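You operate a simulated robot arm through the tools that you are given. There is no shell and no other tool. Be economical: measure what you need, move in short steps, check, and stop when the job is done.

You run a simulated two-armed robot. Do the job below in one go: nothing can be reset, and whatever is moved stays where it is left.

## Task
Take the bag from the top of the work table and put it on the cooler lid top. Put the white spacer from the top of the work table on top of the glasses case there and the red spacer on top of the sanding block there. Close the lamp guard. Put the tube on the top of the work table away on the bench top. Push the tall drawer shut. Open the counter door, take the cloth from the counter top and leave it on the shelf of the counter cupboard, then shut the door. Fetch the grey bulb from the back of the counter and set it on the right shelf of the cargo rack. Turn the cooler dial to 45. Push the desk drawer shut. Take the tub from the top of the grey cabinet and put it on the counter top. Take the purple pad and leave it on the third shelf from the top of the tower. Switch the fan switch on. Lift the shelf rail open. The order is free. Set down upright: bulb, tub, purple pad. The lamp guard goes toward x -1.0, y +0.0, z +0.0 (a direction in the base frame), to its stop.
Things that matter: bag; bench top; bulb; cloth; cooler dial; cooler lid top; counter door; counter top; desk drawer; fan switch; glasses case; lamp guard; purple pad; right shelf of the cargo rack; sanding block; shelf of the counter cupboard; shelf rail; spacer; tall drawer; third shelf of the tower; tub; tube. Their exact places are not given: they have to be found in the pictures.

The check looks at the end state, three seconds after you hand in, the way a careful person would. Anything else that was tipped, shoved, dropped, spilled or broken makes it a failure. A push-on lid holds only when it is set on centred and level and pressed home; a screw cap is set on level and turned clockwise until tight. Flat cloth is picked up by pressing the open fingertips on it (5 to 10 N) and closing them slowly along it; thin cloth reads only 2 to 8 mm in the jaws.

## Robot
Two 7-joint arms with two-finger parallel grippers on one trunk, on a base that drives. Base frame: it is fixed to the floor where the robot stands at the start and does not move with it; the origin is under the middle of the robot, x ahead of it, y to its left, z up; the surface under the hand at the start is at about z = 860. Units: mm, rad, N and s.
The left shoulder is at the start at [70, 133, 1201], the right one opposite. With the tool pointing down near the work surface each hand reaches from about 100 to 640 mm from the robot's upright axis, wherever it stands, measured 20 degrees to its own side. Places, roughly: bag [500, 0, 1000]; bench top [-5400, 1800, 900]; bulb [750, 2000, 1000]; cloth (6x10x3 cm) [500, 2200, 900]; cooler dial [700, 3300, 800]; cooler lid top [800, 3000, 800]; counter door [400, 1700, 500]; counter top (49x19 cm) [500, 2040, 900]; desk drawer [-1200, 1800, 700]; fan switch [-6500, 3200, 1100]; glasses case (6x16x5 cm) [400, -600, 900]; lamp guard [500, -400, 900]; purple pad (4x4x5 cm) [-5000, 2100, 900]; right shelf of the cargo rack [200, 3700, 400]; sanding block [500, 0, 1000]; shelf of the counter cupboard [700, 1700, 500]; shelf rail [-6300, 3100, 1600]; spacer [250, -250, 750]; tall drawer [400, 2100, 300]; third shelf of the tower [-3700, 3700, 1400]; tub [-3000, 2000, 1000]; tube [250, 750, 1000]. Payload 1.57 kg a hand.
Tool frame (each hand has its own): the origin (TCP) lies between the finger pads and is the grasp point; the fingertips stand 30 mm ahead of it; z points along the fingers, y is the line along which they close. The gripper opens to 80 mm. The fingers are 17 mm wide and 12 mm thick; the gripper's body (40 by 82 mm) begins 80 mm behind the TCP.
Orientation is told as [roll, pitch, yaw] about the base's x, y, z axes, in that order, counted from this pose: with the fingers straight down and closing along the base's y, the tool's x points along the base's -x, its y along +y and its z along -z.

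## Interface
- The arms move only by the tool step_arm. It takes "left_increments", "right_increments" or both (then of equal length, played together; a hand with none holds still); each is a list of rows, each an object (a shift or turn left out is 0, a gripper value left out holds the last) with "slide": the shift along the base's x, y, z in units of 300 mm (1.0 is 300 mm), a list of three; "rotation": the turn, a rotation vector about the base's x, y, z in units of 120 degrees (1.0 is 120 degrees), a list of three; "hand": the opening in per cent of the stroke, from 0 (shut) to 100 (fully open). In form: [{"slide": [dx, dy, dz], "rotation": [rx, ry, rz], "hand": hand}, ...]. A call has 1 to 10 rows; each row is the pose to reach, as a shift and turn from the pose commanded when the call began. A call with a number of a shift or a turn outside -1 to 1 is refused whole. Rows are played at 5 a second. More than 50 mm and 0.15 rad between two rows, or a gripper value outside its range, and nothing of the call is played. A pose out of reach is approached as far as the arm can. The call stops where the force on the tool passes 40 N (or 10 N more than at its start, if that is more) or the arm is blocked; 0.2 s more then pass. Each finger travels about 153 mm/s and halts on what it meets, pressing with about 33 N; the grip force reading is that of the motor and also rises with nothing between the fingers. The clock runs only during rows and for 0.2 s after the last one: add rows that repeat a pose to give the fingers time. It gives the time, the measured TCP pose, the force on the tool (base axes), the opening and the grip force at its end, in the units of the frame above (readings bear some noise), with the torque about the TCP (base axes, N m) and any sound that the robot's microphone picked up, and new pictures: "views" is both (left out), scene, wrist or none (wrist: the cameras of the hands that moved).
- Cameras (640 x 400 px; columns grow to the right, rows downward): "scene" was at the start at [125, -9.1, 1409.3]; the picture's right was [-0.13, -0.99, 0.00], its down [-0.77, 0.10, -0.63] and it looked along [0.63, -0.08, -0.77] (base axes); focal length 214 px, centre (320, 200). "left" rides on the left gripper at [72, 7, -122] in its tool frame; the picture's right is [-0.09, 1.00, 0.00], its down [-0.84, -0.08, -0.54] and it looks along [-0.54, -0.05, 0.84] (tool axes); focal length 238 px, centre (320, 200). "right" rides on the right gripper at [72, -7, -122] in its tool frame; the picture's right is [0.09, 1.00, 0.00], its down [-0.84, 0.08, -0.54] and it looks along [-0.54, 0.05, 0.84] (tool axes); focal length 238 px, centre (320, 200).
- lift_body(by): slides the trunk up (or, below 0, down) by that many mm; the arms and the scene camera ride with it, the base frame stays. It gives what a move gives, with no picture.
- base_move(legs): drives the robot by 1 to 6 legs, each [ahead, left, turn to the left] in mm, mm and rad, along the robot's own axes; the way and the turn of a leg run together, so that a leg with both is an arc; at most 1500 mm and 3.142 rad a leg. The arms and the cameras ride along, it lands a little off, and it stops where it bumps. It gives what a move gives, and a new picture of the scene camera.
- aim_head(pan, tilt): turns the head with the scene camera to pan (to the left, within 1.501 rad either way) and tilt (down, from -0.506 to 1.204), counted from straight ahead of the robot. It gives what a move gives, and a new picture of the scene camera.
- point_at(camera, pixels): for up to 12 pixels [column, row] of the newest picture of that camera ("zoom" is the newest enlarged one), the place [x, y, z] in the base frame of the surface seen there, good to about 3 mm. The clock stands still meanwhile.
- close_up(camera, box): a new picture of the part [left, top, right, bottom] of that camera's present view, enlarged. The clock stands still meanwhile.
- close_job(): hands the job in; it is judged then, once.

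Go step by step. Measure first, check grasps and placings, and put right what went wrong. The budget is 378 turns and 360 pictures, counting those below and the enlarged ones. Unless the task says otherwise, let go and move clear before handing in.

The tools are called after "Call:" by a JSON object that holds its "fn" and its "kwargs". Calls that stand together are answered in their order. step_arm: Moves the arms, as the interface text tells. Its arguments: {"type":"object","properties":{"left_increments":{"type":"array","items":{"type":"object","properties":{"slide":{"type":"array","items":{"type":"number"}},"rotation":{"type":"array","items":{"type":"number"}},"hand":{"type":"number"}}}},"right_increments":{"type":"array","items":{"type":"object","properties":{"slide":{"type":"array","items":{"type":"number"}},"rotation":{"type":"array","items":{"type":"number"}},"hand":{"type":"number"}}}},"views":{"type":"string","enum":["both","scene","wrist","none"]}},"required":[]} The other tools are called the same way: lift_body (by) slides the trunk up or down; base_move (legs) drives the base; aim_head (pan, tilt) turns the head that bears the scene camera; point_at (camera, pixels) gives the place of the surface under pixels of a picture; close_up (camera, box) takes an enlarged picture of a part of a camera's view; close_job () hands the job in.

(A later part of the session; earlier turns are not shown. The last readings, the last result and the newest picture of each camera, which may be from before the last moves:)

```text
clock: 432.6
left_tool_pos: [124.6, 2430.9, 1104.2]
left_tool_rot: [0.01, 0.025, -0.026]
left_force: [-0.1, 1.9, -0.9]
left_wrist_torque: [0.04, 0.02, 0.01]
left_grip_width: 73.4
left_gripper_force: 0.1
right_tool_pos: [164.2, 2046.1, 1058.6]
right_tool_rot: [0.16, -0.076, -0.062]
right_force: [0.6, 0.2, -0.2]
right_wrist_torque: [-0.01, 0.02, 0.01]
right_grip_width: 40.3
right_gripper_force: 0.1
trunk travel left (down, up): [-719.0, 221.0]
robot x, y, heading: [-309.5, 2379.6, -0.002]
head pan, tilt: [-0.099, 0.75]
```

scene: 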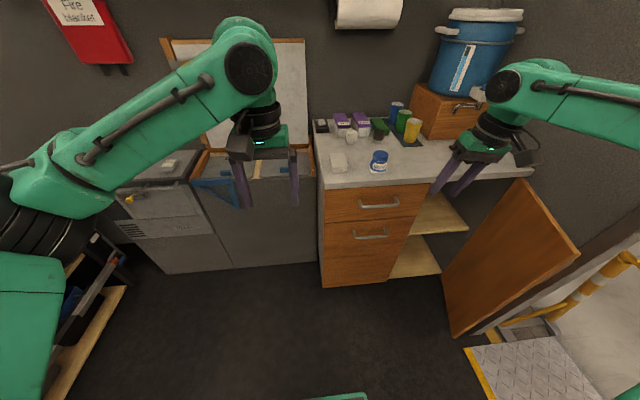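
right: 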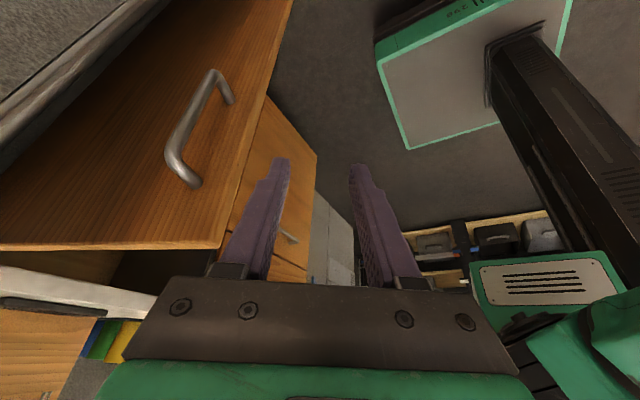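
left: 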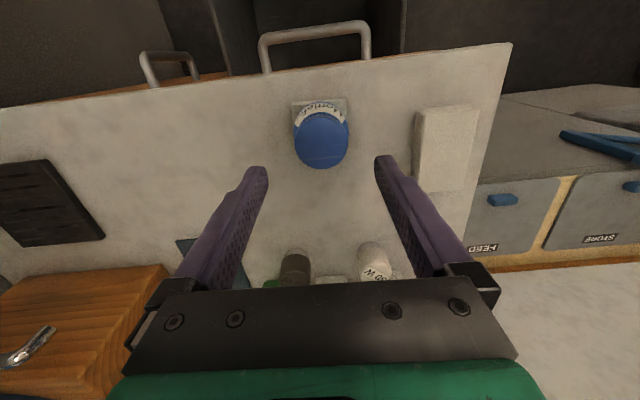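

Call:
{"fn": "step_arm", "kwargs": {"right_increments": [{"slide": [-0.01, 0.02, 0], "rotation": [-0.02, -0.065, 0]}, {"slide": [-0.02, 0.04, 0], "rotation": [-0.04, -0.13, 0]}, {"slide": [-0.02, 0.06, 0], "rotation": [-0.06, -0.195, 0]}, {"slide": [-0.02, 0.08, 0], "rotation": [-0.07, -0.26, 0]}, {"slide": [-0.02, 0.1, 0], "rotation": [-0.07, -0.33, 0]}, {"slide": [-0.02, 0.12, 0], "rotation": [-0.07, -0.4, 0]}, {"slide": [-0.02, 0.14, 0], "rotation": [-0.07, -0.47, 0]}, {"slide": [-0.02, 0.16, 0], "rotation": [-0.07, -0.54, 0]}, {"slide": [-0.02, 0.18, 0], "rotation": [-0.07, -0.61, 0]}, {"slide": [-0.02, 0.2, 0], "rotation": [-0.07, -0.68, 0]}], "views": "scene"}}

```text
clock: 434.7
left_tool_pos: [122.8, 2426.8, 1105.8]
left_tool_rot: [0.013, 0.023, -0.025]
left_force: [-0.2, -0.9, -0.6]
left_wrist_torque: [0.0, 0.0, 0.02]
left_grip_width: 73.5
left_gripper_force: 0.2
right_tool_pos: [175.3, 2064.4, 1080.5]
right_tool_rot: [-0.922, -1.328, 0.928]
right_force: [-0.7, 0.6, 0.5]
right_wrist_torque: [-0.01, 0.0, 0.01]
right_grip_width: 40.1
right_gripper_force: 0.0
right hand out of reach, approached as far as the arm can: row 8, 9, 10
trunk travel left (down, up): [-719.0, 221.0]
robot x, y, heading: [-311.5, 2382.8, -0.004]
head pan, tilt: [-0.099, 0.75]
stopped in row 10 (right hand): the arm was blocked; the commanded pose is now the measured one
```

scene: 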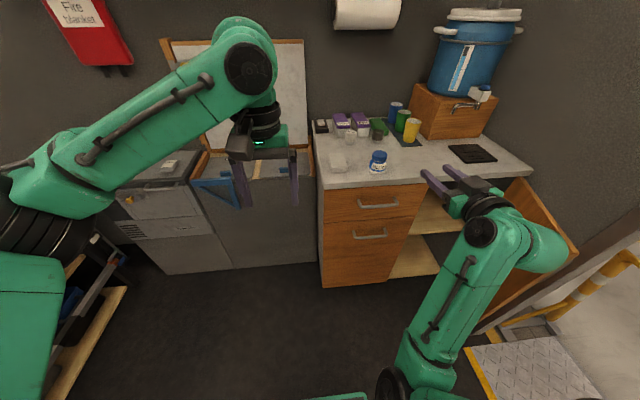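

The right hand is nearly horizontal. I drive forward and line it up with the cloth.

Call:
{"fn": "base_move", "kwargs": {"legs": [[185, 0, 0]]}}

Call:
{"fn": "step_arm", "kwargs": {"right_increments": [{"slide": [0, 0.1, -0.02], "rotation": [0.03, -0.023, 0], "hand": 100}, {"slide": [0, 0.22, -0.08], "rotation": [0.06, -0.046, 0]}, {"slide": [0, 0.34, -0.18], "rotation": [0.092, -0.07, 0]}, {"slide": [0, 0.45, -0.28], "rotation": [0.092, -0.07, 0]}, {"slide": [0, 0.55, -0.4], "rotation": [0.092, -0.07, 0]}, {"slide": [0, 0.55, -0.5], "rotation": [0.092, -0.07, 0]}], "views": "both"}}

```text
clock: 436.3
left_tool_pos: [308.5, 2430.5, 1105.8]
left_tool_rot: [0.008, 0.023, -0.02]
left_force: [-0.3, 0.5, -0.2]
left_wrist_torque: [-0.02, 0.0, -0.02]
left_grip_width: 73.7
left_gripper_force: 0.1
right_tool_pos: [360.4, 2069.1, 1080.9]
right_tool_rot: [-0.927, -1.326, 0.937]
right_force: [0.1, -0.1, 0.0]
right_wrist_torque: [0.01, 0.0, -0.02]
right_grip_width: 40.2
right_gripper_force: 0.1
trunk travel left (down, up): [-719.0, 221.0]
robot x, y, heading: [-125.5, 2375.1, 0.001]
head pan, tilt: [-0.099, 0.75]
```

scene: 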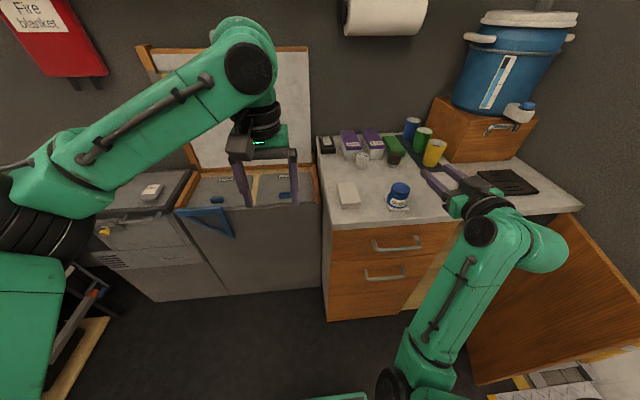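

```text
clock: 436.7
left_tool_pos: [305.7, 2432.0, 1105.8]
left_tool_rot: [0.011, 0.023, -0.02]
left_force: [-0.2, 0.0, 0.3]
left_wrist_torque: [0.0, -0.03, -0.02]
left_grip_width: 73.9
left_gripper_force: 0.1
right_tool_pos: [364.6, 2070.3, 1098.4]
right_tool_rot: [-1.324, -1.249, 1.285]
right_force: [0.5, 0.5, 0.0]
right_wrist_torque: [-0.06, 0.0, 0.02]
right_grip_width: 79.7
right_gripper_force: 0.0
right hand out of reach, approached as far as the arm can: row 1
trunk travel left (down, up): [-719.0, 221.0]
robot x, y, heading: [-126.2, 2379.8, 0.0]
head pan, tilt: [-0.099, 0.75]
stopped in row 2 (right hand): the arm was blocked; the commanded pose is now the measured one
```

scene: 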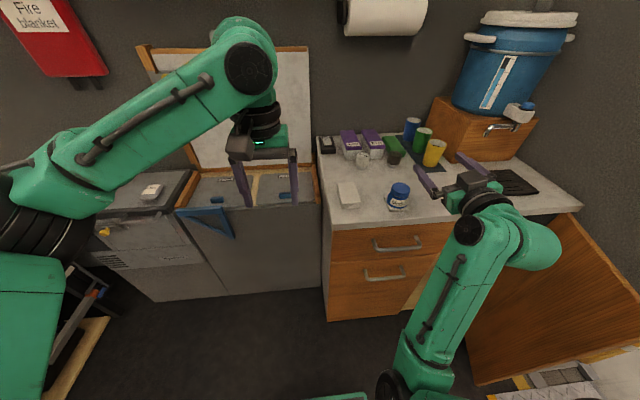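
right: 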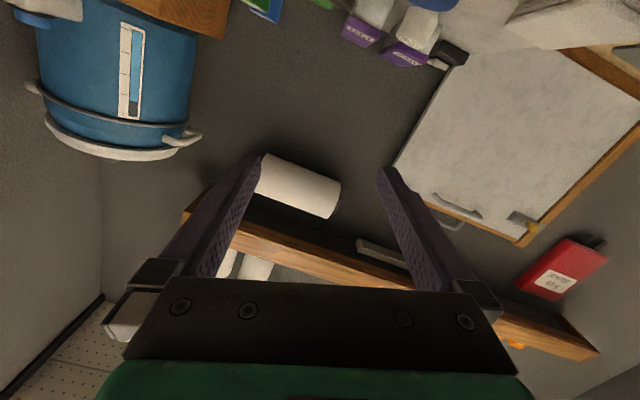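

The arm sits at a joint limit here. I first extend it forward and across at height, then level the hand.

Call:
{"fn": "step_arm", "kwargs": {"right_increments": [{"slide": [0.1, 0.05, 0]}, {"slide": [0.2, 0.1, 0]}, {"slide": [0.25, 0.2, -0.02]}, {"slide": [0.25, 0.32, -0.04]}, {"slide": [0.25, 0.44, -0.06]}, {"slide": [0.25, 0.53, -0.1]}], "views": "none"}}

Call:
{"fn": "step_arm", "kwargs": {"right_increments": [{"slide": [0, 0, -0.03], "rotation": [0.04, -0.01, 0]}, {"slide": [0, 0, -0.06], "rotation": [0.08, -0.02, 0]}, {"slide": [0, 0, -0.1], "rotation": [0.12, -0.03, 0]}, {"slide": [0, 0, -0.14], "rotation": [0.15, -0.037, 0.02]}], "views": "both"}}

```text
clock: 438.1
left_tool_pos: [308.2, 2431.0, 1104.6]
left_tool_rot: [0.009, 0.022, -0.021]
left_force: [0.6, -0.2, -0.6]
left_wrist_torque: [-0.01, 0.0, -0.01]
left_grip_width: 73.9
left_gripper_force: 0.0
right_tool_pos: [442.0, 2210.3, 1068.7]
right_tool_rot: [-1.422, -1.149, 1.356]
right_force: [0.3, -0.2, -0.9]
right_wrist_torque: [0.01, -0.02, -0.07]
right_grip_width: 79.8
right_gripper_force: 0.0
trunk travel left (down, up): [-719.0, 221.0]
robot x, y, heading: [-128.5, 2379.4, 0.001]
head pan, tilt: [-0.099, 0.75]
```

```text
clock: 438.7
left_tool_pos: [307.5, 2430.2, 1104.6]
left_tool_rot: [0.01, 0.023, -0.021]
left_force: [-0.2, 0.0, 0.1]
left_wrist_torque: [0.0, -0.03, -0.02]
left_grip_width: 73.5
left_gripper_force: 0.1
right_tool_pos: [442.1, 2207.4, 1051.8]
right_tool_rot: [-1.473, -1.268, 1.417]
right_force: [0.4, 0.2, 0.0]
right_wrist_torque: [0.01, 0.0, 0.0]
right_grip_width: 79.8
right_gripper_force: 0.0
trunk travel left (down, up): [-719.0, 221.0]
robot x, y, heading: [-128.5, 2377.1, 0.0]
head pan, tilt: [-0.099, 0.75]
stopped in row 3 (right hand): the arm was blocked; the commanded pose is now the measured one
```

scene: 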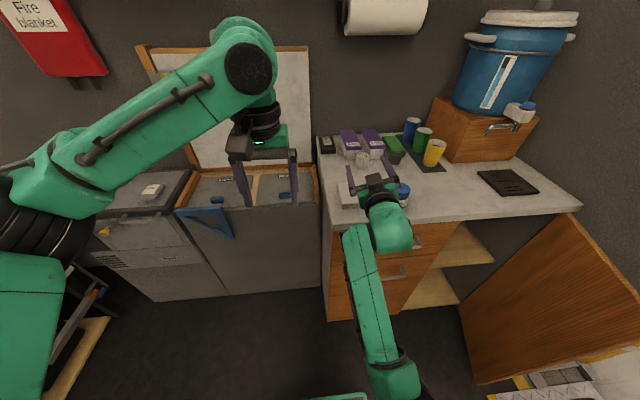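
right: 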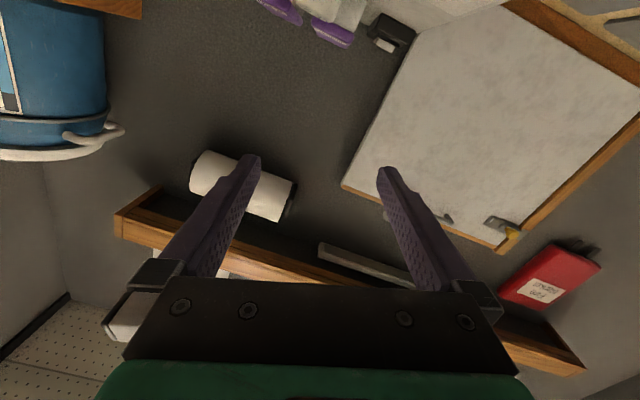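

The wrist roll is limited in this elbow configuration. I go back through the vertical pose and come up to horizontal the way that worked at the rail.

Call:
{"fn": "step_arm", "kwargs": {"right_increments": [{"slide": [-0.03, -0.06, 0.1]}, {"slide": [-0.08, -0.14, 0.2]}, {"slide": [-0.14, -0.22, 0.3]}, {"slide": [-0.2, -0.32, 0.4]}, {"slide": [-0.25, -0.4, 0.5]}, {"slide": [-0.27, -0.45, 0.6]}], "views": "none"}}

Call:
{"fn": "step_arm", "kwargs": {"right_increments": [{"slide": [0, 0, -0.03], "rotation": [0, 0.07, 0]}, {"slide": [0, 0, -0.06], "rotation": [0, 0.14, 0]}, {"slide": [0, 0, -0.1], "rotation": [0, 0.21, 0]}, {"slide": [0, 0, -0.14], "rotation": [0, 0.28, 0]}, {"slide": [0, 0, -0.18], "rotation": [0, 0.35, 0]}, {"slide": [0, 0, -0.22], "rotation": [0, 0.42, 0]}, {"slide": [0, 0, -0.26], "rotation": [0, 0.49, 0]}, {"slide": [0, 0, -0.3], "rotation": [0, 0.56, 0]}, {"slide": [0, 0, -0.32], "rotation": [0, 0.63, 0]}, {"slide": [0, 0, -0.32], "rotation": [0, 0.7, 0]}], "views": "scene"}}

```text
clock: 440.1
left_tool_pos: [307.9, 2431.3, 1103.7]
left_tool_rot: [0.011, 0.024, -0.022]
left_force: [0.0, -0.1, 0.5]
left_wrist_torque: [0.0, 0.01, -0.02]
left_grip_width: 73.6
left_gripper_force: 0.1
right_tool_pos: [361.8, 2072.0, 1230.6]
right_tool_rot: [-1.473, -1.271, 1.414]
right_force: [0.6, 0.5, -0.5]
right_wrist_torque: [-0.02, 0.01, -0.04]
right_grip_width: 79.9
right_gripper_force: 0.0
trunk travel left (down, up): [-719.0, 221.0]
robot x, y, heading: [-129.6, 2380.3, -0.001]
head pan, tilt: [-0.099, 0.75]
```

```text
clock: 442.3
left_tool_pos: [310.1, 2431.2, 1105.0]
left_tool_rot: [0.009, 0.025, -0.021]
left_force: [-0.1, -0.4, -0.1]
left_wrist_torque: [0.01, 0.01, 0.0]
left_grip_width: 73.6
left_gripper_force: 0.2
right_tool_pos: [362.7, 2073.5, 1136.4]
right_tool_rot: [-0.08, -0.053, 0.297]
right_force: [-0.1, 0.4, -0.8]
right_wrist_torque: [-0.04, 0.01, 0.0]
right_grip_width: 80.1
right_gripper_force: 0.0
trunk travel left (down, up): [-719.0, 221.0]
robot x, y, heading: [-127.4, 2378.2, -0.005]
head pan, tilt: [-0.099, 0.75]
```

scene: 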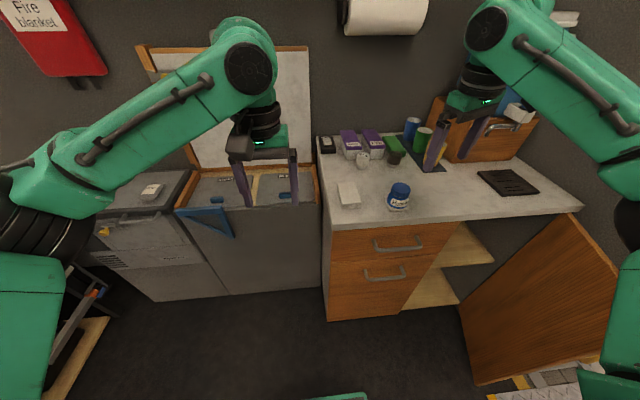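

Call:
{"fn": "step_arm", "kwargs": {"right_increments": [{"slide": [0, 0.05, 0.05], "rotation": [0.01, 0.01, -0.05]}, {"slide": [0, 0.1, 0.1], "rotation": [0.02, 0.02, -0.1]}, {"slide": [0, 0.15, 0.15], "rotation": [0.029, 0.035, -0.142]}], "views": "none"}}

Call:
{"fn": "step_arm", "kwargs": {"right_increments": [{"slide": [0, 0.02, 0.06], "rotation": [0, -0.0715, 0]}, {"slide": [0, 0.04, 0.12], "rotation": [0, -0.143, 0]}, {"slide": [0, 0.06, 0.18], "rotation": [0, -0.2145, 0]}, {"slide": [0, 0.08, 0.24], "rotation": [0, -0.286, 0]}, {"slide": [0, 0.1, 0.3], "rotation": [0, -0.3575, 0]}, {"slide": [0, 0.12, 0.36], "rotation": [0, -0.429, 0]}, {"slide": [0, 0.14, 0.42], "rotation": [0, -0.5, 0]}, {"slide": [0, 0.16, 0.48], "rotation": [0, -0.5715, 0]}, {"slide": [0, 0.18, 0.54], "rotation": [0, -0.643, 0]}, {"slide": [0, 0.18, 0.58], "rotation": [0, -0.714, 0]}], "views": "scene"}}

```text
clock: 443.1
left_tool_pos: [307.8, 2431.9, 1104.4]
left_tool_rot: [0.008, 0.021, -0.021]
left_force: [0.1, 0.9, 0.5]
left_wrist_torque: [0.01, 0.05, -0.04]
left_grip_width: 73.6
left_gripper_force: 0.1
right_tool_pos: [361.1, 2118.2, 1180.7]
right_tool_rot: [-0.01, 0.008, -0.003]
right_force: [0.0, -0.9, 0.2]
right_wrist_torque: [-0.01, -0.03, -0.02]
right_grip_width: 80.1
right_gripper_force: 0.1
trunk travel left (down, up): [-719.0, 221.0]
robot x, y, heading: [-125.1, 2377.2, 0.0]
head pan, tilt: [-0.099, 0.75]
```

```text
clock: 445.3
left_tool_pos: [307.9, 2430.5, 1104.5]
left_tool_rot: [0.009, 0.023, -0.021]
left_force: [0.3, -0.7, -0.3]
left_wrist_torque: [0.01, 0.0, 0.02]
left_grip_width: 73.6
left_gripper_force: 0.0
right_tool_pos: [361.7, 2171.6, 1356.1]
right_tool_rot: [0.014, -1.489, -0.022]
right_force: [0.1, 0.2, 0.9]
right_wrist_torque: [-0.02, 0.02, 0.02]
right_grip_width: 80.2
right_gripper_force: 0.1
trunk travel left (down, up): [-719.0, 221.0]
robot x, y, heading: [-127.7, 2378.2, -0.001]
head pan, tilt: [-0.099, 0.75]
```

scene: 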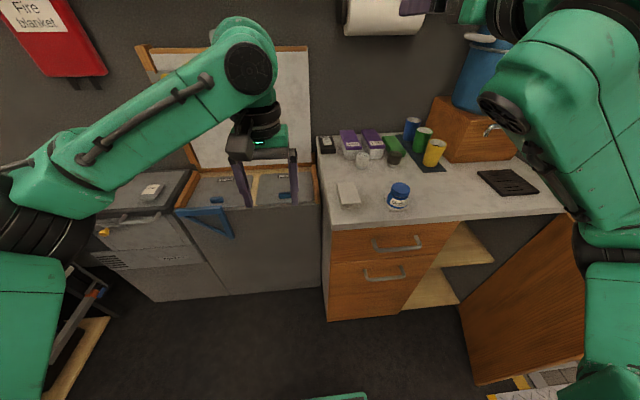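

The right hand is cleanly horizontal at (362,2172,1356). I align it with the cloth's y and lower the trunk.

Call:
{"fn": "step_arm", "kwargs": {"right_increments": [{"slide": [0, 0.09, 0], "rotation": [0, -0.02, 0]}, {"slide": [0, 0.188, 0], "rotation": [0, -0.038, 0]}], "views": "none"}}

Call:
{"fn": "lift_body", "kwargs": {"by": -390}}

Call:
{"fn": "step_arm", "kwargs": {"right_increments": [{"slide": [0, 0, 0]}], "views": "both"}}

```text
clock: 445.9
left_tool_pos: [308.2, 2431.9, 1105.2]
left_tool_rot: [0.008, 0.027, -0.02]
left_force: [0.6, 0.3, 0.4]
left_wrist_torque: [-0.01, 0.0, -0.01]
left_grip_width: 73.7
left_gripper_force: 0.0
right_tool_pos: [363.1, 2229.8, 1355.8]
right_tool_rot: [0.169, -1.568, -0.181]
right_force: [0.6, 0.4, 0.3]
right_wrist_torque: [0.01, 0.0, -0.04]
right_grip_width: 79.7
right_gripper_force: 0.1
trunk travel left (down, up): [-719.0, 221.0]
robot x, y, heading: [-123.7, 2381.2, 0.002]
head pan, tilt: [-0.099, 0.75]
```

```text
clock: 449.7
left_tool_pos: [307.4, 2431.0, 715.5]
left_tool_rot: [0.011, 0.021, -0.021]
left_force: [0.4, 0.1, 0.0]
left_wrist_torque: [-0.02, 0.01, -0.01]
left_grip_width: 73.5
left_gripper_force: 0.1
right_tool_pos: [361.4, 2227.1, 967.6]
right_tool_rot: [0.329, -1.566, -0.339]
right_force: [-1.0, -0.1, 0.0]
right_wrist_torque: [-0.03, 0.02, 0.03]
right_grip_width: 79.7
right_gripper_force: 0.1
trunk travel left (down, up): [-329.0, 611.0]
robot x, y, heading: [-125.9, 2380.1, -0.003]
head pan, tilt: [-0.099, 0.75]
```

```text
clock: 450.1
left_tool_pos: [308.7, 2431.2, 714.9]
left_tool_rot: [0.011, 0.022, -0.021]
left_force: [0.7, 0.4, 0.6]
left_wrist_torque: [0.0, -0.02, 0.02]
left_grip_width: 73.6
left_gripper_force: 0.0
right_tool_pos: [361.9, 2227.6, 966.6]
right_tool_rot: [0.326, -1.566, -0.339]
right_force: [-0.3, -0.4, -0.4]
right_wrist_torque: [-0.01, -0.03, 0.0]
right_grip_width: 80.0
right_gripper_force: 0.0
trunk travel left (down, up): [-329.0, 611.0]
robot x, y, heading: [-128.3, 2378.3, 0.001]
head pan, tilt: [-0.099, 0.75]
```

scene: 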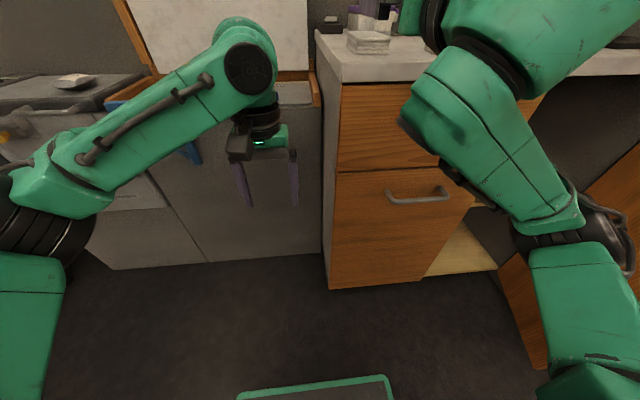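
right: 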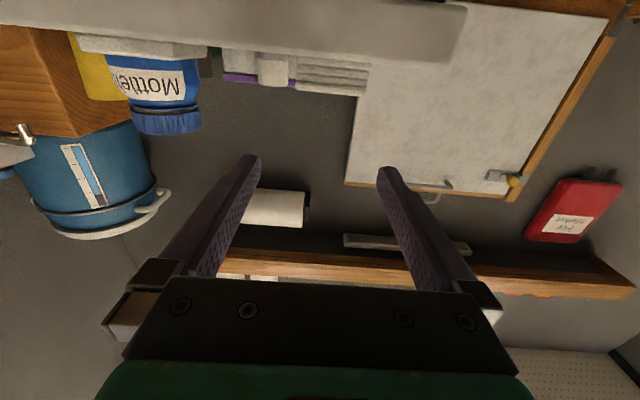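

Call:
{"fn": "point_at", "kwargs": {"camera": "right", "pixels": [[296, 75], [330, 75], [365, 78], [330, 62], [330, 90], [205, 90], [125, 60]]}}

Call:
{"fn": "point_at", "kwargs": {"camera": "scene", "pixels": [[368, 36], [350, 38], [388, 38], [368, 46]]}}

```text
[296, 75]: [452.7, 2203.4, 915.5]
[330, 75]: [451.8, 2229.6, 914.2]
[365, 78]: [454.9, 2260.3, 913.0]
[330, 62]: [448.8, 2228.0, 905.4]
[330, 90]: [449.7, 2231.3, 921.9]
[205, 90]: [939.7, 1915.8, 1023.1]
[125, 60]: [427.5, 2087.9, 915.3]
```

```text
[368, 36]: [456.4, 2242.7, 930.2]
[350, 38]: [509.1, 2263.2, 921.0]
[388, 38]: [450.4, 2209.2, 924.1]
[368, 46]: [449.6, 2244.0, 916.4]
```

Cloth: y 2203–2260, x from 450, z 901–930. I lower 49 mm, slide in and grip it.

Call:
{"fn": "lift_body", "kwargs": {"by": -49}}

Call:
{"fn": "step_arm", "kwargs": {"right_increments": [{"slide": [0.1, 0.012, 0], "hand": 100}, {"slide": [0.2, 0.012, 0]}, {"slide": [0.3, 0.012, 0]}, {"slide": [0.35, 0.012, 0]}], "views": "both"}}

```text
clock: 451.0
left_tool_pos: [307.0, 2430.3, 665.9]
left_tool_rot: [0.011, 0.024, -0.021]
left_force: [0.6, 0.5, -0.5]
left_wrist_torque: [0.01, -0.03, 0.04]
left_grip_width: 73.4
left_gripper_force: 0.0
right_tool_pos: [362.3, 2228.4, 918.6]
right_tool_rot: [0.359, -1.567, -0.372]
right_force: [0.8, 0.7, 0.4]
right_wrist_torque: [-0.01, 0.01, 0.06]
right_grip_width: 79.9
right_gripper_force: 0.0
trunk travel left (down, up): [-280.0, 660.0]
robot x, y, heading: [-122.0, 2379.8, 0.002]
head pan, tilt: [-0.099, 0.75]
```

```text
clock: 452.0
left_tool_pos: [306.7, 2430.4, 666.7]
left_tool_rot: [0.011, 0.023, -0.02]
left_force: [1.2, -0.7, -0.5]
left_wrist_torque: [-0.02, 0.0, -0.02]
left_grip_width: 73.7
left_gripper_force: 0.0
right_tool_pos: [465.6, 2233.2, 917.7]
right_tool_rot: [0.356, -1.567, -0.365]
right_force: [0.1, 0.1, 0.5]
right_wrist_torque: [-0.02, 0.01, -0.02]
right_grip_width: 80.1
right_gripper_force: 0.1
trunk travel left (down, up): [-280.0, 660.0]
robot x, y, heading: [-126.0, 2380.0, -0.001]
head pan, tilt: [-0.099, 0.75]
```

scene: 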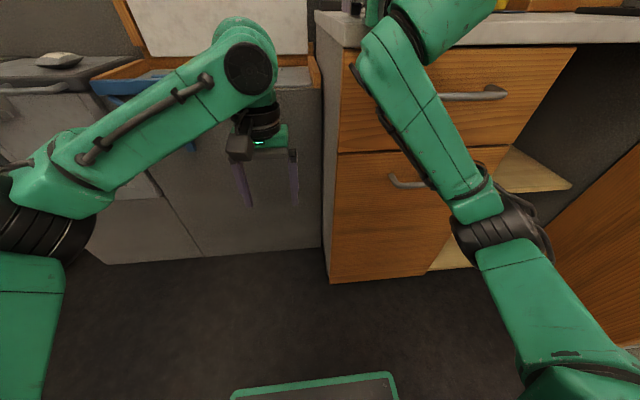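
right: 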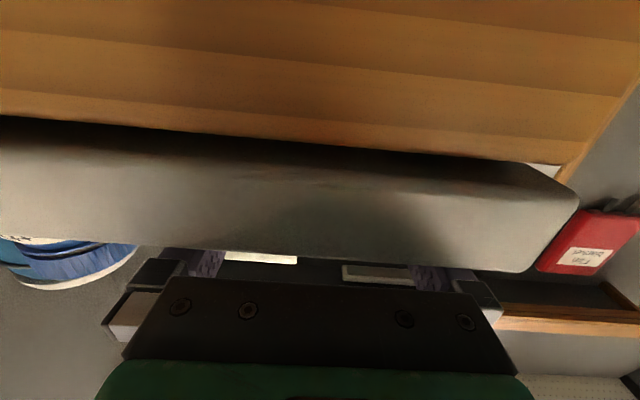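

Call:
{"fn": "step_arm", "kwargs": {"right_increments": [{"slide": [0, 0, 0], "hand": 70}, {"slide": [0, 0, 0], "hand": 55}, {"slide": [0, 0, 0], "hand": 40}, {"slide": [0, 0, 0], "hand": 20}, {"slide": [0, 0, 0], "hand": 0}, {"slide": [0, 0, 0], "hand": 0}, {"slide": [0, 0, 0.06]}, {"slide": [0, 0, 0.16]}], "views": "both"}}

```text
clock: 453.8
left_tool_pos: [306.9, 2431.9, 666.7]
left_tool_rot: [0.011, 0.023, -0.02]
left_force: [-0.3, 0.1, 0.8]
left_wrist_torque: [0.01, -0.01, 0.0]
left_grip_width: 73.7
left_gripper_force: 0.1
right_tool_pos: [467.1, 2232.7, 964.5]
right_tool_rot: [0.202, -1.566, -0.213]
right_force: [0.3, 0.0, -0.3]
right_wrist_torque: [0.02, 0.04, 0.02]
right_grip_width: 59.1
right_gripper_force: 33.5
trunk travel left (down, up): [-280.0, 660.0]
robot x, y, heading: [-124.0, 2379.1, -0.0]
head pan, tilt: [-0.099, 0.75]
```

scene: 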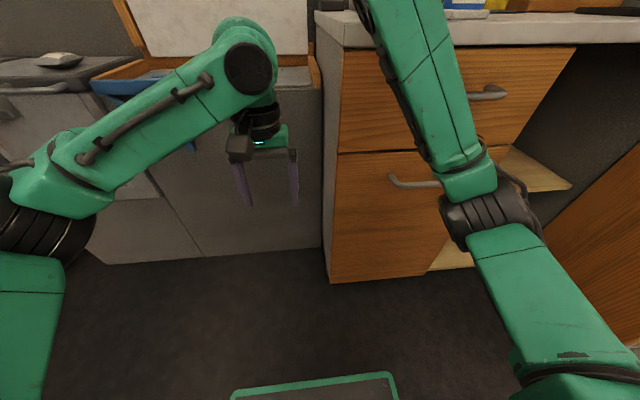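
right: 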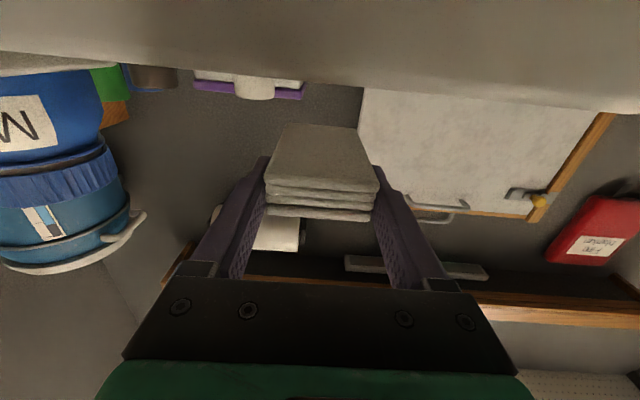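

The cloth stack is held flat (59 mm). I back off, move in front of the cupboard, and lower.

Call:
{"fn": "base_move", "kwargs": {"legs": [[-210, 0, 0], [0, -450, 0]]}}

Call:
{"fn": "lift_body", "kwargs": {"by": -275}}

Call:
{"fn": "step_arm", "kwargs": {"left_increments": [{"slide": [-0.05, 0, 0.05]}, {"slide": [-0.1, 0, 0.1]}, {"slide": [-0.15, 0, 0.15]}, {"slide": [-0.2, 0, 0.2]}, {"slide": [-0.25, 0, 0.25]}, {"slide": [-0.25, 0, 0.25]}], "right_increments": [{"slide": [0, -0.05, -0.1]}, {"slide": [0, -0.1, -0.2]}, {"slide": [0, -0.15, -0.3]}, {"slide": [0, -0.2, -0.4]}, {"slide": [0, -0.25, -0.48]}, {"slide": [0, -0.27, -0.51]}], "views": "both"}}

```text
clock: 457.8
left_tool_pos: [90.6, 1970.4, 666.4]
left_tool_rot: [0.011, 0.023, -0.043]
left_force: [0.5, 0.1, 0.6]
left_wrist_torque: [-0.02, 0.0, -0.01]
left_grip_width: 73.7
left_gripper_force: 0.1
right_tool_pos: [243.9, 1769.6, 965.6]
right_tool_rot: [0.379, -1.566, -0.412]
right_force: [-0.3, 0.3, -0.2]
right_wrist_torque: [0.03, 0.02, 0.04]
right_grip_width: 59.2
right_gripper_force: 33.2
trunk travel left (down, up): [-280.0, 660.0]
robot x, y, heading: [-345.3, 1927.6, -0.02]
head pan, tilt: [-0.099, 0.75]
```

scene: 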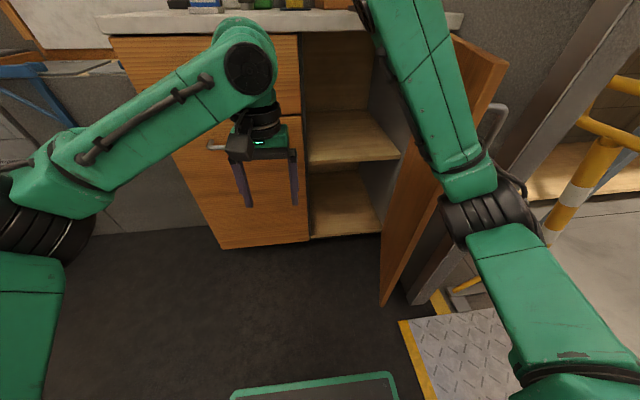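

```text
clock: 460.5
left_tool_pos: [90.9, 1971.2, 392.1]
left_tool_rot: [0.01, 0.023, -0.04]
left_force: [0.1, -0.1, 0.5]
left_wrist_torque: [-0.04, -0.01, 0.02]
left_grip_width: 73.7
left_gripper_force: 0.1
right_tool_pos: [244.4, 1769.4, 689.3]
right_tool_rot: [0.327, -1.565, -0.357]
right_force: [0.2, -0.3, -0.4]
right_wrist_torque: [0.03, 0.02, 0.01]
right_grip_width: 59.4
right_gripper_force: 32.7
trunk travel left (down, up): [-5.0, 935.0]
robot x, y, heading: [-349.2, 1928.7, -0.018]
head pan, tilt: [-0.099, 0.75]
```

```text
clock: 461.9
left_tool_pos: [13.9, 1973.0, 465.5]
left_tool_rot: [0.01, 0.023, -0.042]
left_force: [-0.1, -0.3, 0.2]
left_wrist_torque: [0.04, 0.01, -0.04]
left_grip_width: 73.5
left_gripper_force: 0.1
right_tool_pos: [243.9, 1688.7, 537.4]
right_tool_rot: [0.357, -1.566, -0.39]
right_force: [-0.1, 0.3, -0.5]
right_wrist_torque: [0.0, 0.05, 0.02]
right_grip_width: 59.2
right_gripper_force: 32.5
trunk travel left (down, up): [-5.0, 935.0]
robot x, y, heading: [-341.3, 1926.8, -0.017]
head pan, tilt: [-0.099, 0.75]
```

scene: 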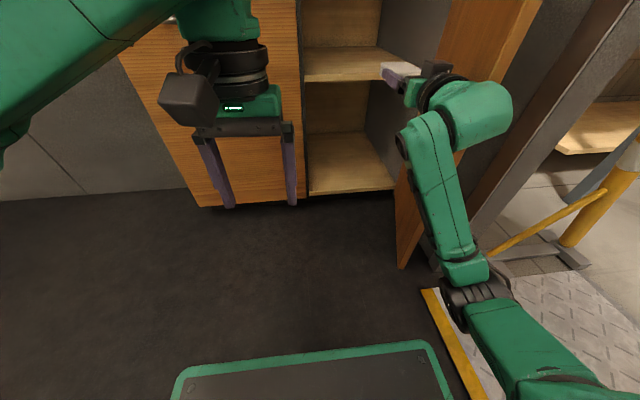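
right: 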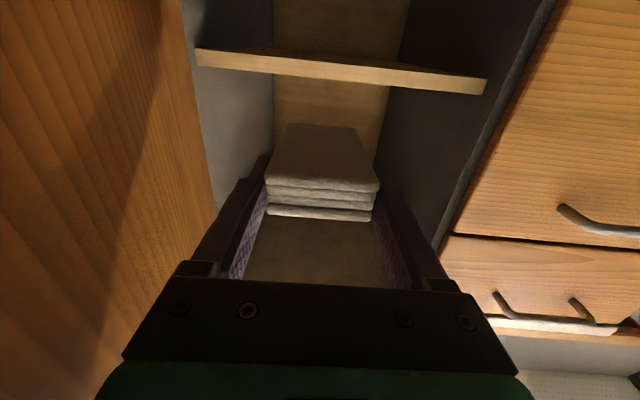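
left: 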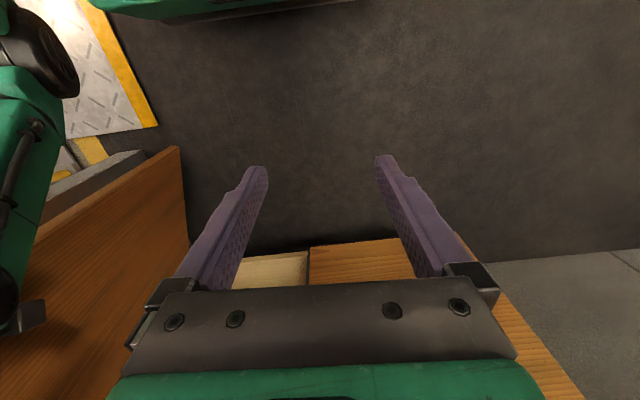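

Call:
{"fn": "point_at", "kwargs": {"camera": "scene", "pixels": [[450, 250], [470, 285], [430, 190], [405, 150], [400, 265], [398, 240], [490, 320], [420, 270]]}}

Call:
{"fn": "close_up", "kwargs": {"camera": "left", "box": [0, 0, 320, 400]}}

```text
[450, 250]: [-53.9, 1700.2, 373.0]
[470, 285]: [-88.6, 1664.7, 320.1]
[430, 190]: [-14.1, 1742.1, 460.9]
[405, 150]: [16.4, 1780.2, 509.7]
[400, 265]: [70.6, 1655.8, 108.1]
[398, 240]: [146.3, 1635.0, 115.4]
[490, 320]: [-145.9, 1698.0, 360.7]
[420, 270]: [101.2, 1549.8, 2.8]
```

```text
1.00 times, centred on (160, 200) of left (not enlarged: the box is as wide or as high as the picture)
```

zoom: 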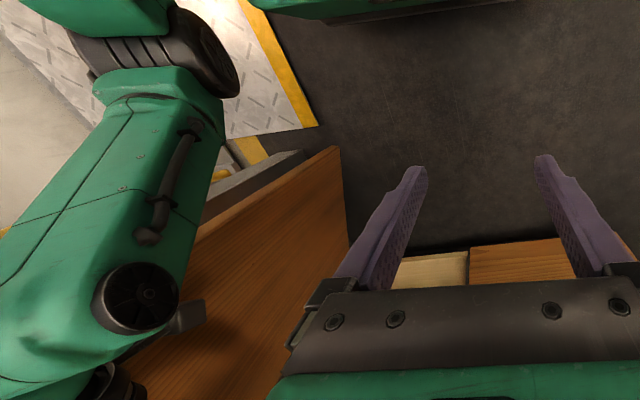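

The right elbow would brush the door, so I shift the base 80 mm left and reach further right.

Call:
{"fn": "base_move", "kwargs": {"legs": [[0, 85, 0.017]]}}

Call:
{"fn": "step_arm", "kwargs": {"right_increments": [{"slide": [0, -0.1, 0]}, {"slide": [0, -0.2, 0]}, {"slide": [0, -0.26, 0]}], "views": "none"}}

Call:
{"fn": "base_move", "kwargs": {"legs": [[150, 0, 0]]}}

Call:
{"fn": "step_arm", "kwargs": {"right_increments": [{"slide": [0, 0, 0]}], "views": "wrist"}}

```text
clock: 463.0
left_tool_pos: [14.8, 2064.3, 466.0]
left_tool_rot: [0.01, 0.023, -0.027]
left_force: [-0.5, -0.5, -0.7]
left_wrist_torque: [0.0, 0.01, -0.01]
left_grip_width: 73.6
left_gripper_force: 0.1
right_tool_pos: [247.5, 1784.6, 537.8]
right_tool_rot: [0.347, -1.567, -0.363]
right_force: [-0.3, 0.0, -0.5]
right_wrist_torque: [-0.01, 0.03, 0.0]
right_grip_width: 59.2
right_gripper_force: 32.8
trunk travel left (down, up): [-5.0, 935.0]
robot x, y, heading: [-340.9, 2014.8, -0.007]
head pan, tilt: [-0.099, 0.75]
```

scene: 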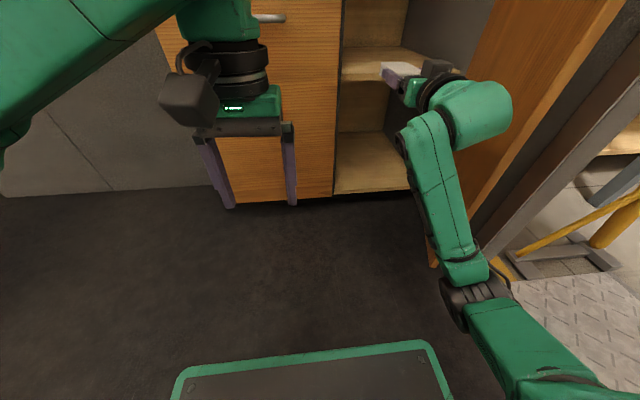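

```text
clock: 463.8
left_tool_pos: [14.8, 2064.7, 464.8]
left_tool_rot: [0.011, 0.022, -0.027]
left_force: [0.2, 0.0, -0.8]
left_wrist_torque: [0.03, 0.01, -0.01]
left_grip_width: 73.4
left_gripper_force: 0.1
right_tool_pos: [248.5, 1706.8, 538.3]
right_tool_rot: [0.354, -1.565, -0.372]
right_force: [0.2, -0.3, 0.5]
right_wrist_torque: [0.02, 0.02, -0.01]
right_grip_width: 59.1
right_gripper_force: 33.6
trunk travel left (down, up): [-5.0, 935.0]
robot x, y, heading: [-341.6, 2013.2, -0.006]
head pan, tilt: [-0.099, 0.75]
```

```text
clock: 465.3
left_tool_pos: [162.9, 2062.5, 466.7]
left_tool_rot: [0.008, 0.024, -0.032]
left_force: [0.0, -0.2, 0.2]
left_wrist_torque: [0.04, 0.0, 0.04]
left_grip_width: 73.6
left_gripper_force: 0.1
right_tool_pos: [393.3, 1698.9, 534.1]
right_tool_rot: [0.1, -1.555, -0.131]
right_force: [0.1, 0.0, -0.8]
right_wrist_torque: [-0.01, 0.04, -0.02]
right_grip_width: 59.3
right_gripper_force: 33.1
trunk travel left (down, up): [-5.0, 935.0]
robot x, y, heading: [-192.5, 2014.8, -0.015]
head pan, tilt: [-0.099, 0.75]
stopped in leg 1: the robot was blocked; the commanded pose is now the measured one
```

scene: 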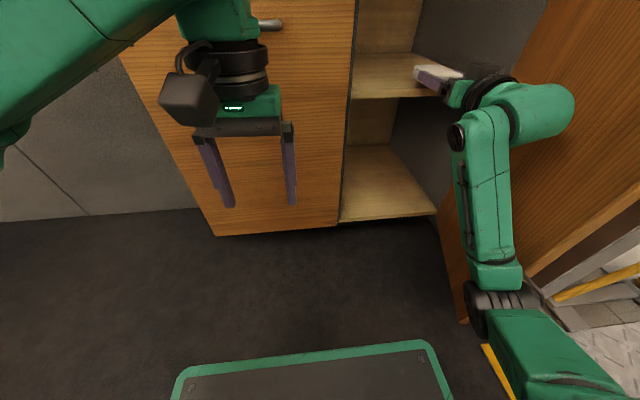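

```text
clock: 465.7
left_tool_pos: [163.0, 2062.5, 466.6]
left_tool_rot: [0.009, 0.022, -0.031]
left_force: [-0.2, -0.6, 0.5]
left_wrist_torque: [0.02, 0.0, 0.01]
left_grip_width: 73.7
left_gripper_force: 0.1
right_tool_pos: [394.3, 1700.6, 532.2]
right_tool_rot: [0.119, -1.555, -0.148]
right_force: [0.1, 0.9, -0.1]
right_wrist_torque: [-0.02, 0.04, -0.01]
right_grip_width: 59.3
right_gripper_force: 32.5
trunk travel left (down, up): [-5.0, 935.0]
robot x, y, heading: [-196.8, 2010.9, -0.014]
head pan, tilt: [-0.099, 0.75]
```

right: 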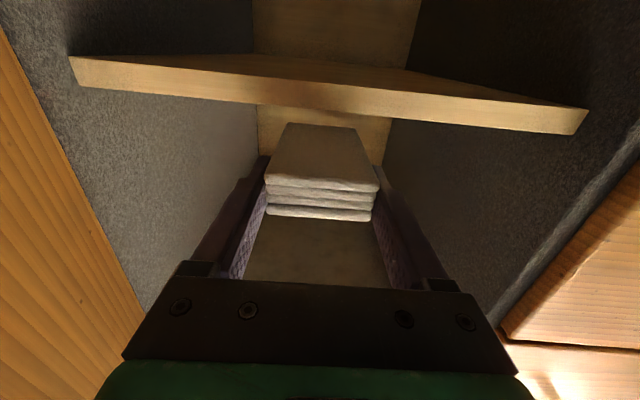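

The cloth is at the shelf's front. I extend the arm in, then lower onto the shelf.

Call:
{"fn": "step_arm", "kwargs": {"right_increments": [{"slide": [0.06, 0, 0]}, {"slide": [0.12, 0, 0]}, {"slide": [0.18, 0, 0]}, {"slide": [0.24, 0, 0]}, {"slide": [0.3, 0, 0]}, {"slide": [0.3, 0, -0.025]}, {"slide": [0.3, 0, -0.045]}], "views": "both"}}

```text
clock: 466.6
left_tool_pos: [155.8, 2058.1, 468.9]
left_tool_rot: [0.011, 0.02, -0.052]
left_force: [-0.3, 0.0, 0.7]
left_wrist_torque: [-0.03, 0.0, 0.0]
left_grip_width: 73.8
left_gripper_force: 0.0
right_tool_pos: [439.2, 1688.3, 508.0]
right_tool_rot: [0.042, -1.528, -0.088]
right_force: [-5.8, -2.5, 13.4]
right_wrist_torque: [0.39, -0.06, 0.15]
right_grip_width: 59.2
right_gripper_force: 32.9
trunk travel left (down, up): [-5.0, 935.0]
robot x, y, heading: [-201.1, 2017.3, -0.033]
head pan, tilt: [-0.099, 0.75]
stopped in row 4 (right hand): the force on the tool passed its limit at 65 N (the readings are from after the stop); the commanded pose is now the measured one
```

scene: 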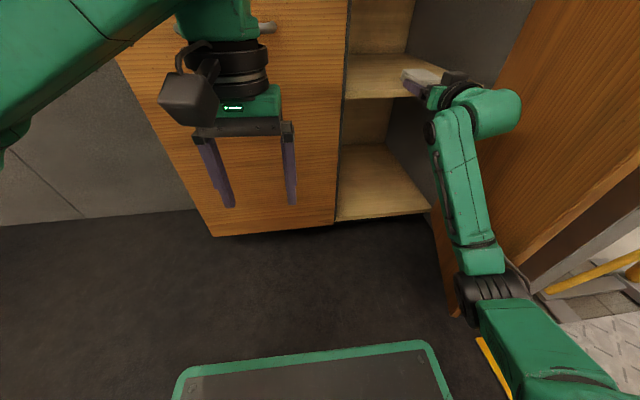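
right: 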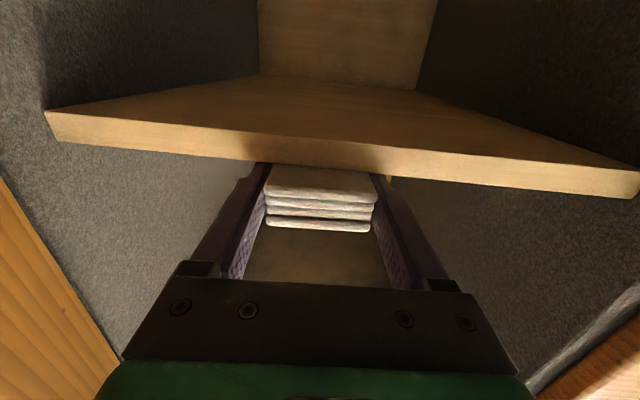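

The elbow seems to press on the door's free edge. I retreat a little, shift further left, and go in again.

Call:
{"fn": "step_arm", "kwargs": {"right_increments": [{"slide": [-0.02, 0, 0.06]}, {"slide": [-0.1, 0.02, 0.1]}, {"slide": [-0.2, 0.03, 0.1]}, {"slide": [-0.3, 0.04, 0.1]}], "views": "none"}}

Call:
{"fn": "base_move", "kwargs": {"legs": [[-80, 0, 0.033], [0, 90, 0]]}}

Call:
{"fn": "step_arm", "kwargs": {"right_increments": [{"slide": [0.05, -0.1, 0], "rotation": [0, -0.02, 0]}, {"slide": [0.1, -0.2, 0], "rotation": [0, -0.02, 0]}, {"slide": [0.15, -0.3, 0], "rotation": [0, -0.02, 0]}], "views": "scene"}}

```text
clock: 467.6
left_tool_pos: [160.2, 2056.5, 466.8]
left_tool_rot: [0.009, 0.023, -0.046]
left_force: [0.9, 0.4, 1.2]
left_wrist_torque: [-0.01, 0.01, 0.0]
left_grip_width: 73.6
left_gripper_force: 0.1
right_tool_pos: [355.4, 1704.8, 535.1]
right_tool_rot: [-0.023, -1.519, -0.017]
right_force: [0.0, 0.3, -0.9]
right_wrist_torque: [0.0, 0.0, 0.04]
right_grip_width: 59.1
right_gripper_force: 32.7
trunk travel left (down, up): [-5.0, 935.0]
robot x, y, heading: [-199.9, 2014.6, -0.025]
head pan, tilt: [-0.099, 0.75]
```

```text
clock: 469.4
left_tool_pos: [73.7, 2158.7, 466.0]
left_tool_rot: [0.009, 0.023, -0.016]
left_force: [-0.5, -0.2, -0.5]
left_wrist_torque: [0.05, 0.0, -0.03]
left_grip_width: 73.6
left_gripper_force: 0.0
right_tool_pos: [282.5, 1812.6, 532.6]
right_tool_rot: [-0.002, -1.518, -0.008]
right_force: [-0.5, -0.7, -0.6]
right_wrist_torque: [-0.04, 0.03, 0.0]
right_grip_width: 58.9
right_gripper_force: 33.4
trunk travel left (down, up): [-5.0, 935.0]
robot x, y, heading: [-285.1, 2108.5, 0.001]
head pan, tilt: [-0.099, 0.75]
```

scene: 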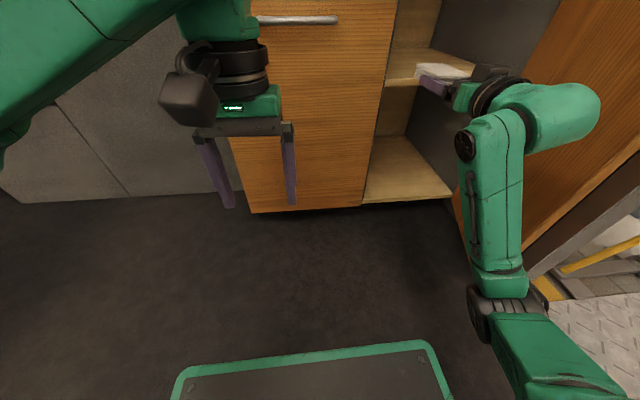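

```text
clock: 470.2
left_tool_pos: [74.5, 2160.7, 465.5]
left_tool_rot: [0.01, 0.023, -0.017]
left_force: [0.7, -0.9, 0.2]
left_wrist_torque: [0.03, -0.02, 0.0]
left_grip_width: 73.2
left_gripper_force: 0.1
right_tool_pos: [327.6, 1723.5, 533.7]
right_tool_rot: [0.004, -1.561, -0.013]
right_force: [0.1, 0.2, -0.9]
right_wrist_torque: [-0.01, 0.04, -0.03]
right_grip_width: 59.0
right_gripper_force: 32.9
trunk travel left (down, up): [-5.0, 935.0]
robot x, y, heading: [-285.1, 2107.0, 0.003]
head pan, tilt: [-0.099, 0.75]
```

scene: 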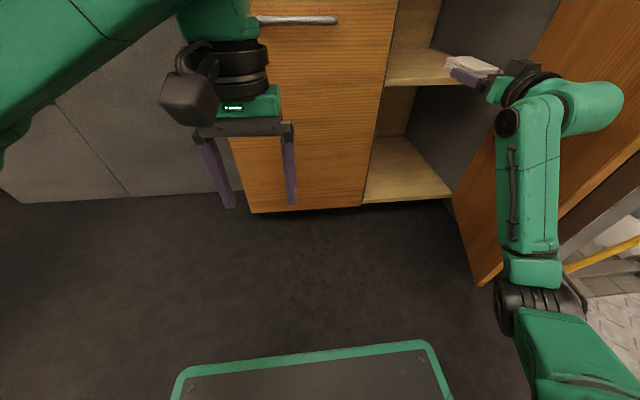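

Call:
{"fn": "point_at", "kwargs": {"camera": "scene", "pixels": [[505, 310], [500, 285], [530, 300], [520, 270], [480, 285], [470, 250], [540, 200]]}}

```text
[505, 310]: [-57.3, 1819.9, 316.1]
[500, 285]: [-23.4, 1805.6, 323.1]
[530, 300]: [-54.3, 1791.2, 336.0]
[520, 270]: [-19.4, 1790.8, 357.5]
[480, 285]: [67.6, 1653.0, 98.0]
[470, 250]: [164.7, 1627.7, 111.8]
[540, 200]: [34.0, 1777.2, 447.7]
```

Now the elbow clears the door by ~45 mm. I drive in 155 mm.

Call:
{"fn": "base_move", "kwargs": {"legs": [[155, 0, 0]]}}

Call:
{"fn": "step_arm", "kwargs": {"right_increments": [{"slide": [0, -0.02, 0]}], "views": "wrist"}}

```text
clock: 471.6
left_tool_pos: [229.4, 2161.7, 467.5]
left_tool_rot: [0.009, 0.022, -0.016]
left_force: [-0.4, -0.2, 0.6]
left_wrist_torque: [0.02, -0.01, -0.01]
left_grip_width: 73.6
left_gripper_force: 0.1
right_tool_pos: [481.7, 1724.1, 533.0]
right_tool_rot: [0.03, -1.561, -0.038]
right_force: [0.5, 0.9, -0.4]
right_wrist_torque: [-0.01, 0.04, -0.07]
right_grip_width: 59.0
right_gripper_force: 32.8
trunk travel left (down, up): [-5.0, 935.0]
robot x, y, heading: [-128.4, 2104.7, 0.005]
head pan, tilt: [-0.099, 0.75]
```

scene: 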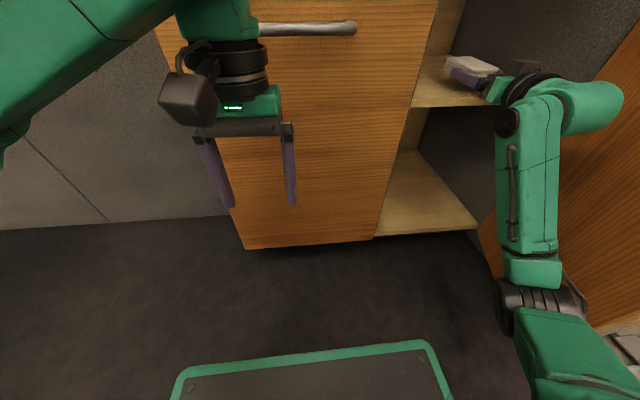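

```text
clock: 472.0
left_tool_pos: [228.7, 2161.1, 466.2]
left_tool_rot: [0.01, 0.023, -0.014]
left_force: [-0.1, -0.8, 0.7]
left_wrist_torque: [-0.02, 0.01, 0.0]
left_grip_width: 73.5
left_gripper_force: 0.2
right_tool_pos: [481.5, 1719.0, 532.5]
right_tool_rot: [0.046, -1.559, -0.053]
right_force: [1.0, -0.5, -1.1]
right_wrist_torque: [-0.01, 0.03, 0.0]
right_grip_width: 58.9
right_gripper_force: 33.5
trunk travel left (down, up): [-5.0, 935.0]
robot x, y, heading: [-128.0, 2105.8, 0.006]
head pan, tilt: [-0.099, 0.75]
```

right: 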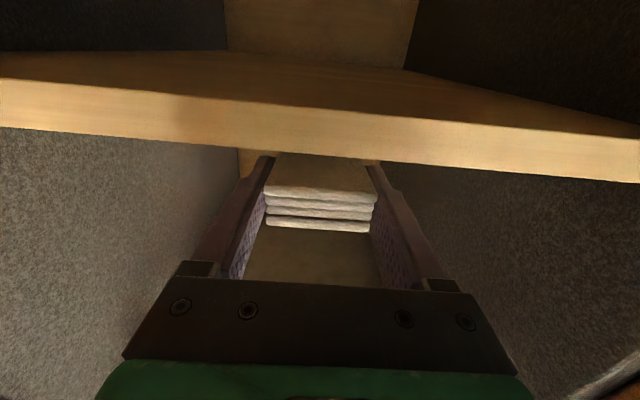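

Call:
{"fn": "step_arm", "kwargs": {"right_increments": [{"slide": [0.05, 0, 0]}, {"slide": [0.06, 0, -0.025]}, {"slide": [0.06, 0, -0.04]}, {"slide": [0.06, 0, -0.05]}, {"slide": [0.06, 0, -0.055]}], "views": "none"}}

```text
clock: 473.2
left_tool_pos: [230.0, 2161.7, 465.5]
left_tool_rot: [0.01, 0.023, -0.015]
left_force: [0.6, 0.3, 0.4]
left_wrist_torque: [-0.04, -0.02, -0.01]
left_grip_width: 73.7
left_gripper_force: 0.0
right_tool_pos: [499.1, 1718.7, 514.9]
right_tool_rot: [0.041, -1.561, -0.049]
right_force: [-0.2, 0.7, -0.6]
right_wrist_torque: [0.02, 0.05, 0.0]
right_grip_width: 58.9
right_gripper_force: 32.9
trunk travel left (down, up): [-5.0, 935.0]
robot x, y, heading: [-125.9, 2107.2, 0.002]
head pan, tilt: [-0.099, 0.75]
```

Call:
{"fn": "step_arm", "kwargs": {"right_increments": [{"slide": [0, 0, -0.01]}, {"slide": [0, 0, -0.016]}, {"slide": [0, 0, -0.016], "hand": 80}, {"slide": [0, 0, -0.016], "hand": 100}, {"slide": [0, 0, -0.01], "hand": 100}, {"slide": [-0.1, 0, -0.005]}, {"slide": [-0.22, 0, -0.002]}, {"slide": [-0.34, 0, 0]}], "views": "both"}}

```text
clock: 475.0
left_tool_pos: [229.9, 2161.7, 467.6]
left_tool_rot: [0.008, 0.022, -0.014]
left_force: [-0.2, -0.3, -0.2]
left_wrist_torque: [-0.01, 0.03, 0.01]
left_grip_width: 73.4
left_gripper_force: 0.2
right_tool_pos: [396.0, 1719.4, 514.8]
right_tool_rot: [0.013, -1.558, -0.021]
right_force: [-0.3, 0.1, -0.8]
right_wrist_torque: [-0.02, 0.0, -0.01]
right_grip_width: 80.0
right_gripper_force: 0.0
trunk travel left (down, up): [-5.0, 935.0]
robot x, y, heading: [-125.1, 2105.8, 0.005]
head pan, tilt: [-0.099, 0.75]
```

scene: 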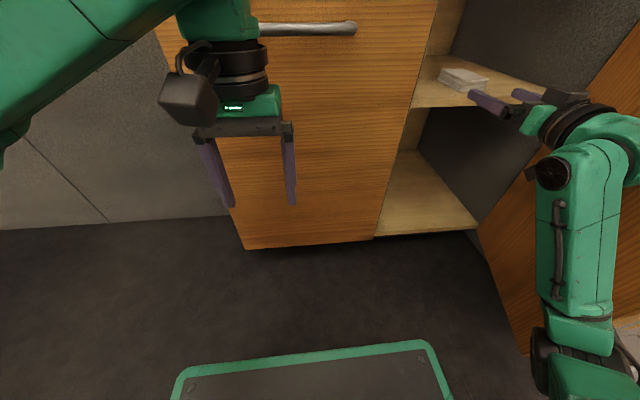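
right: 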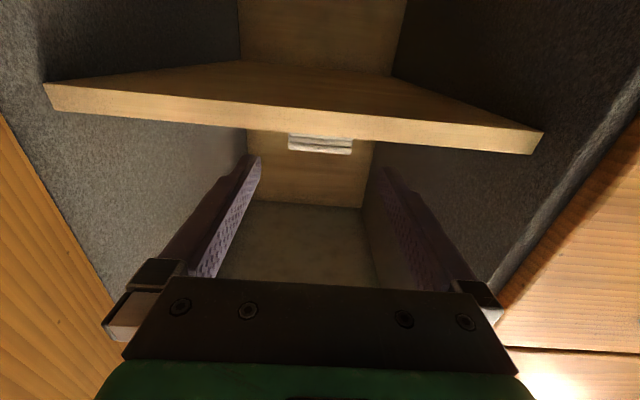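

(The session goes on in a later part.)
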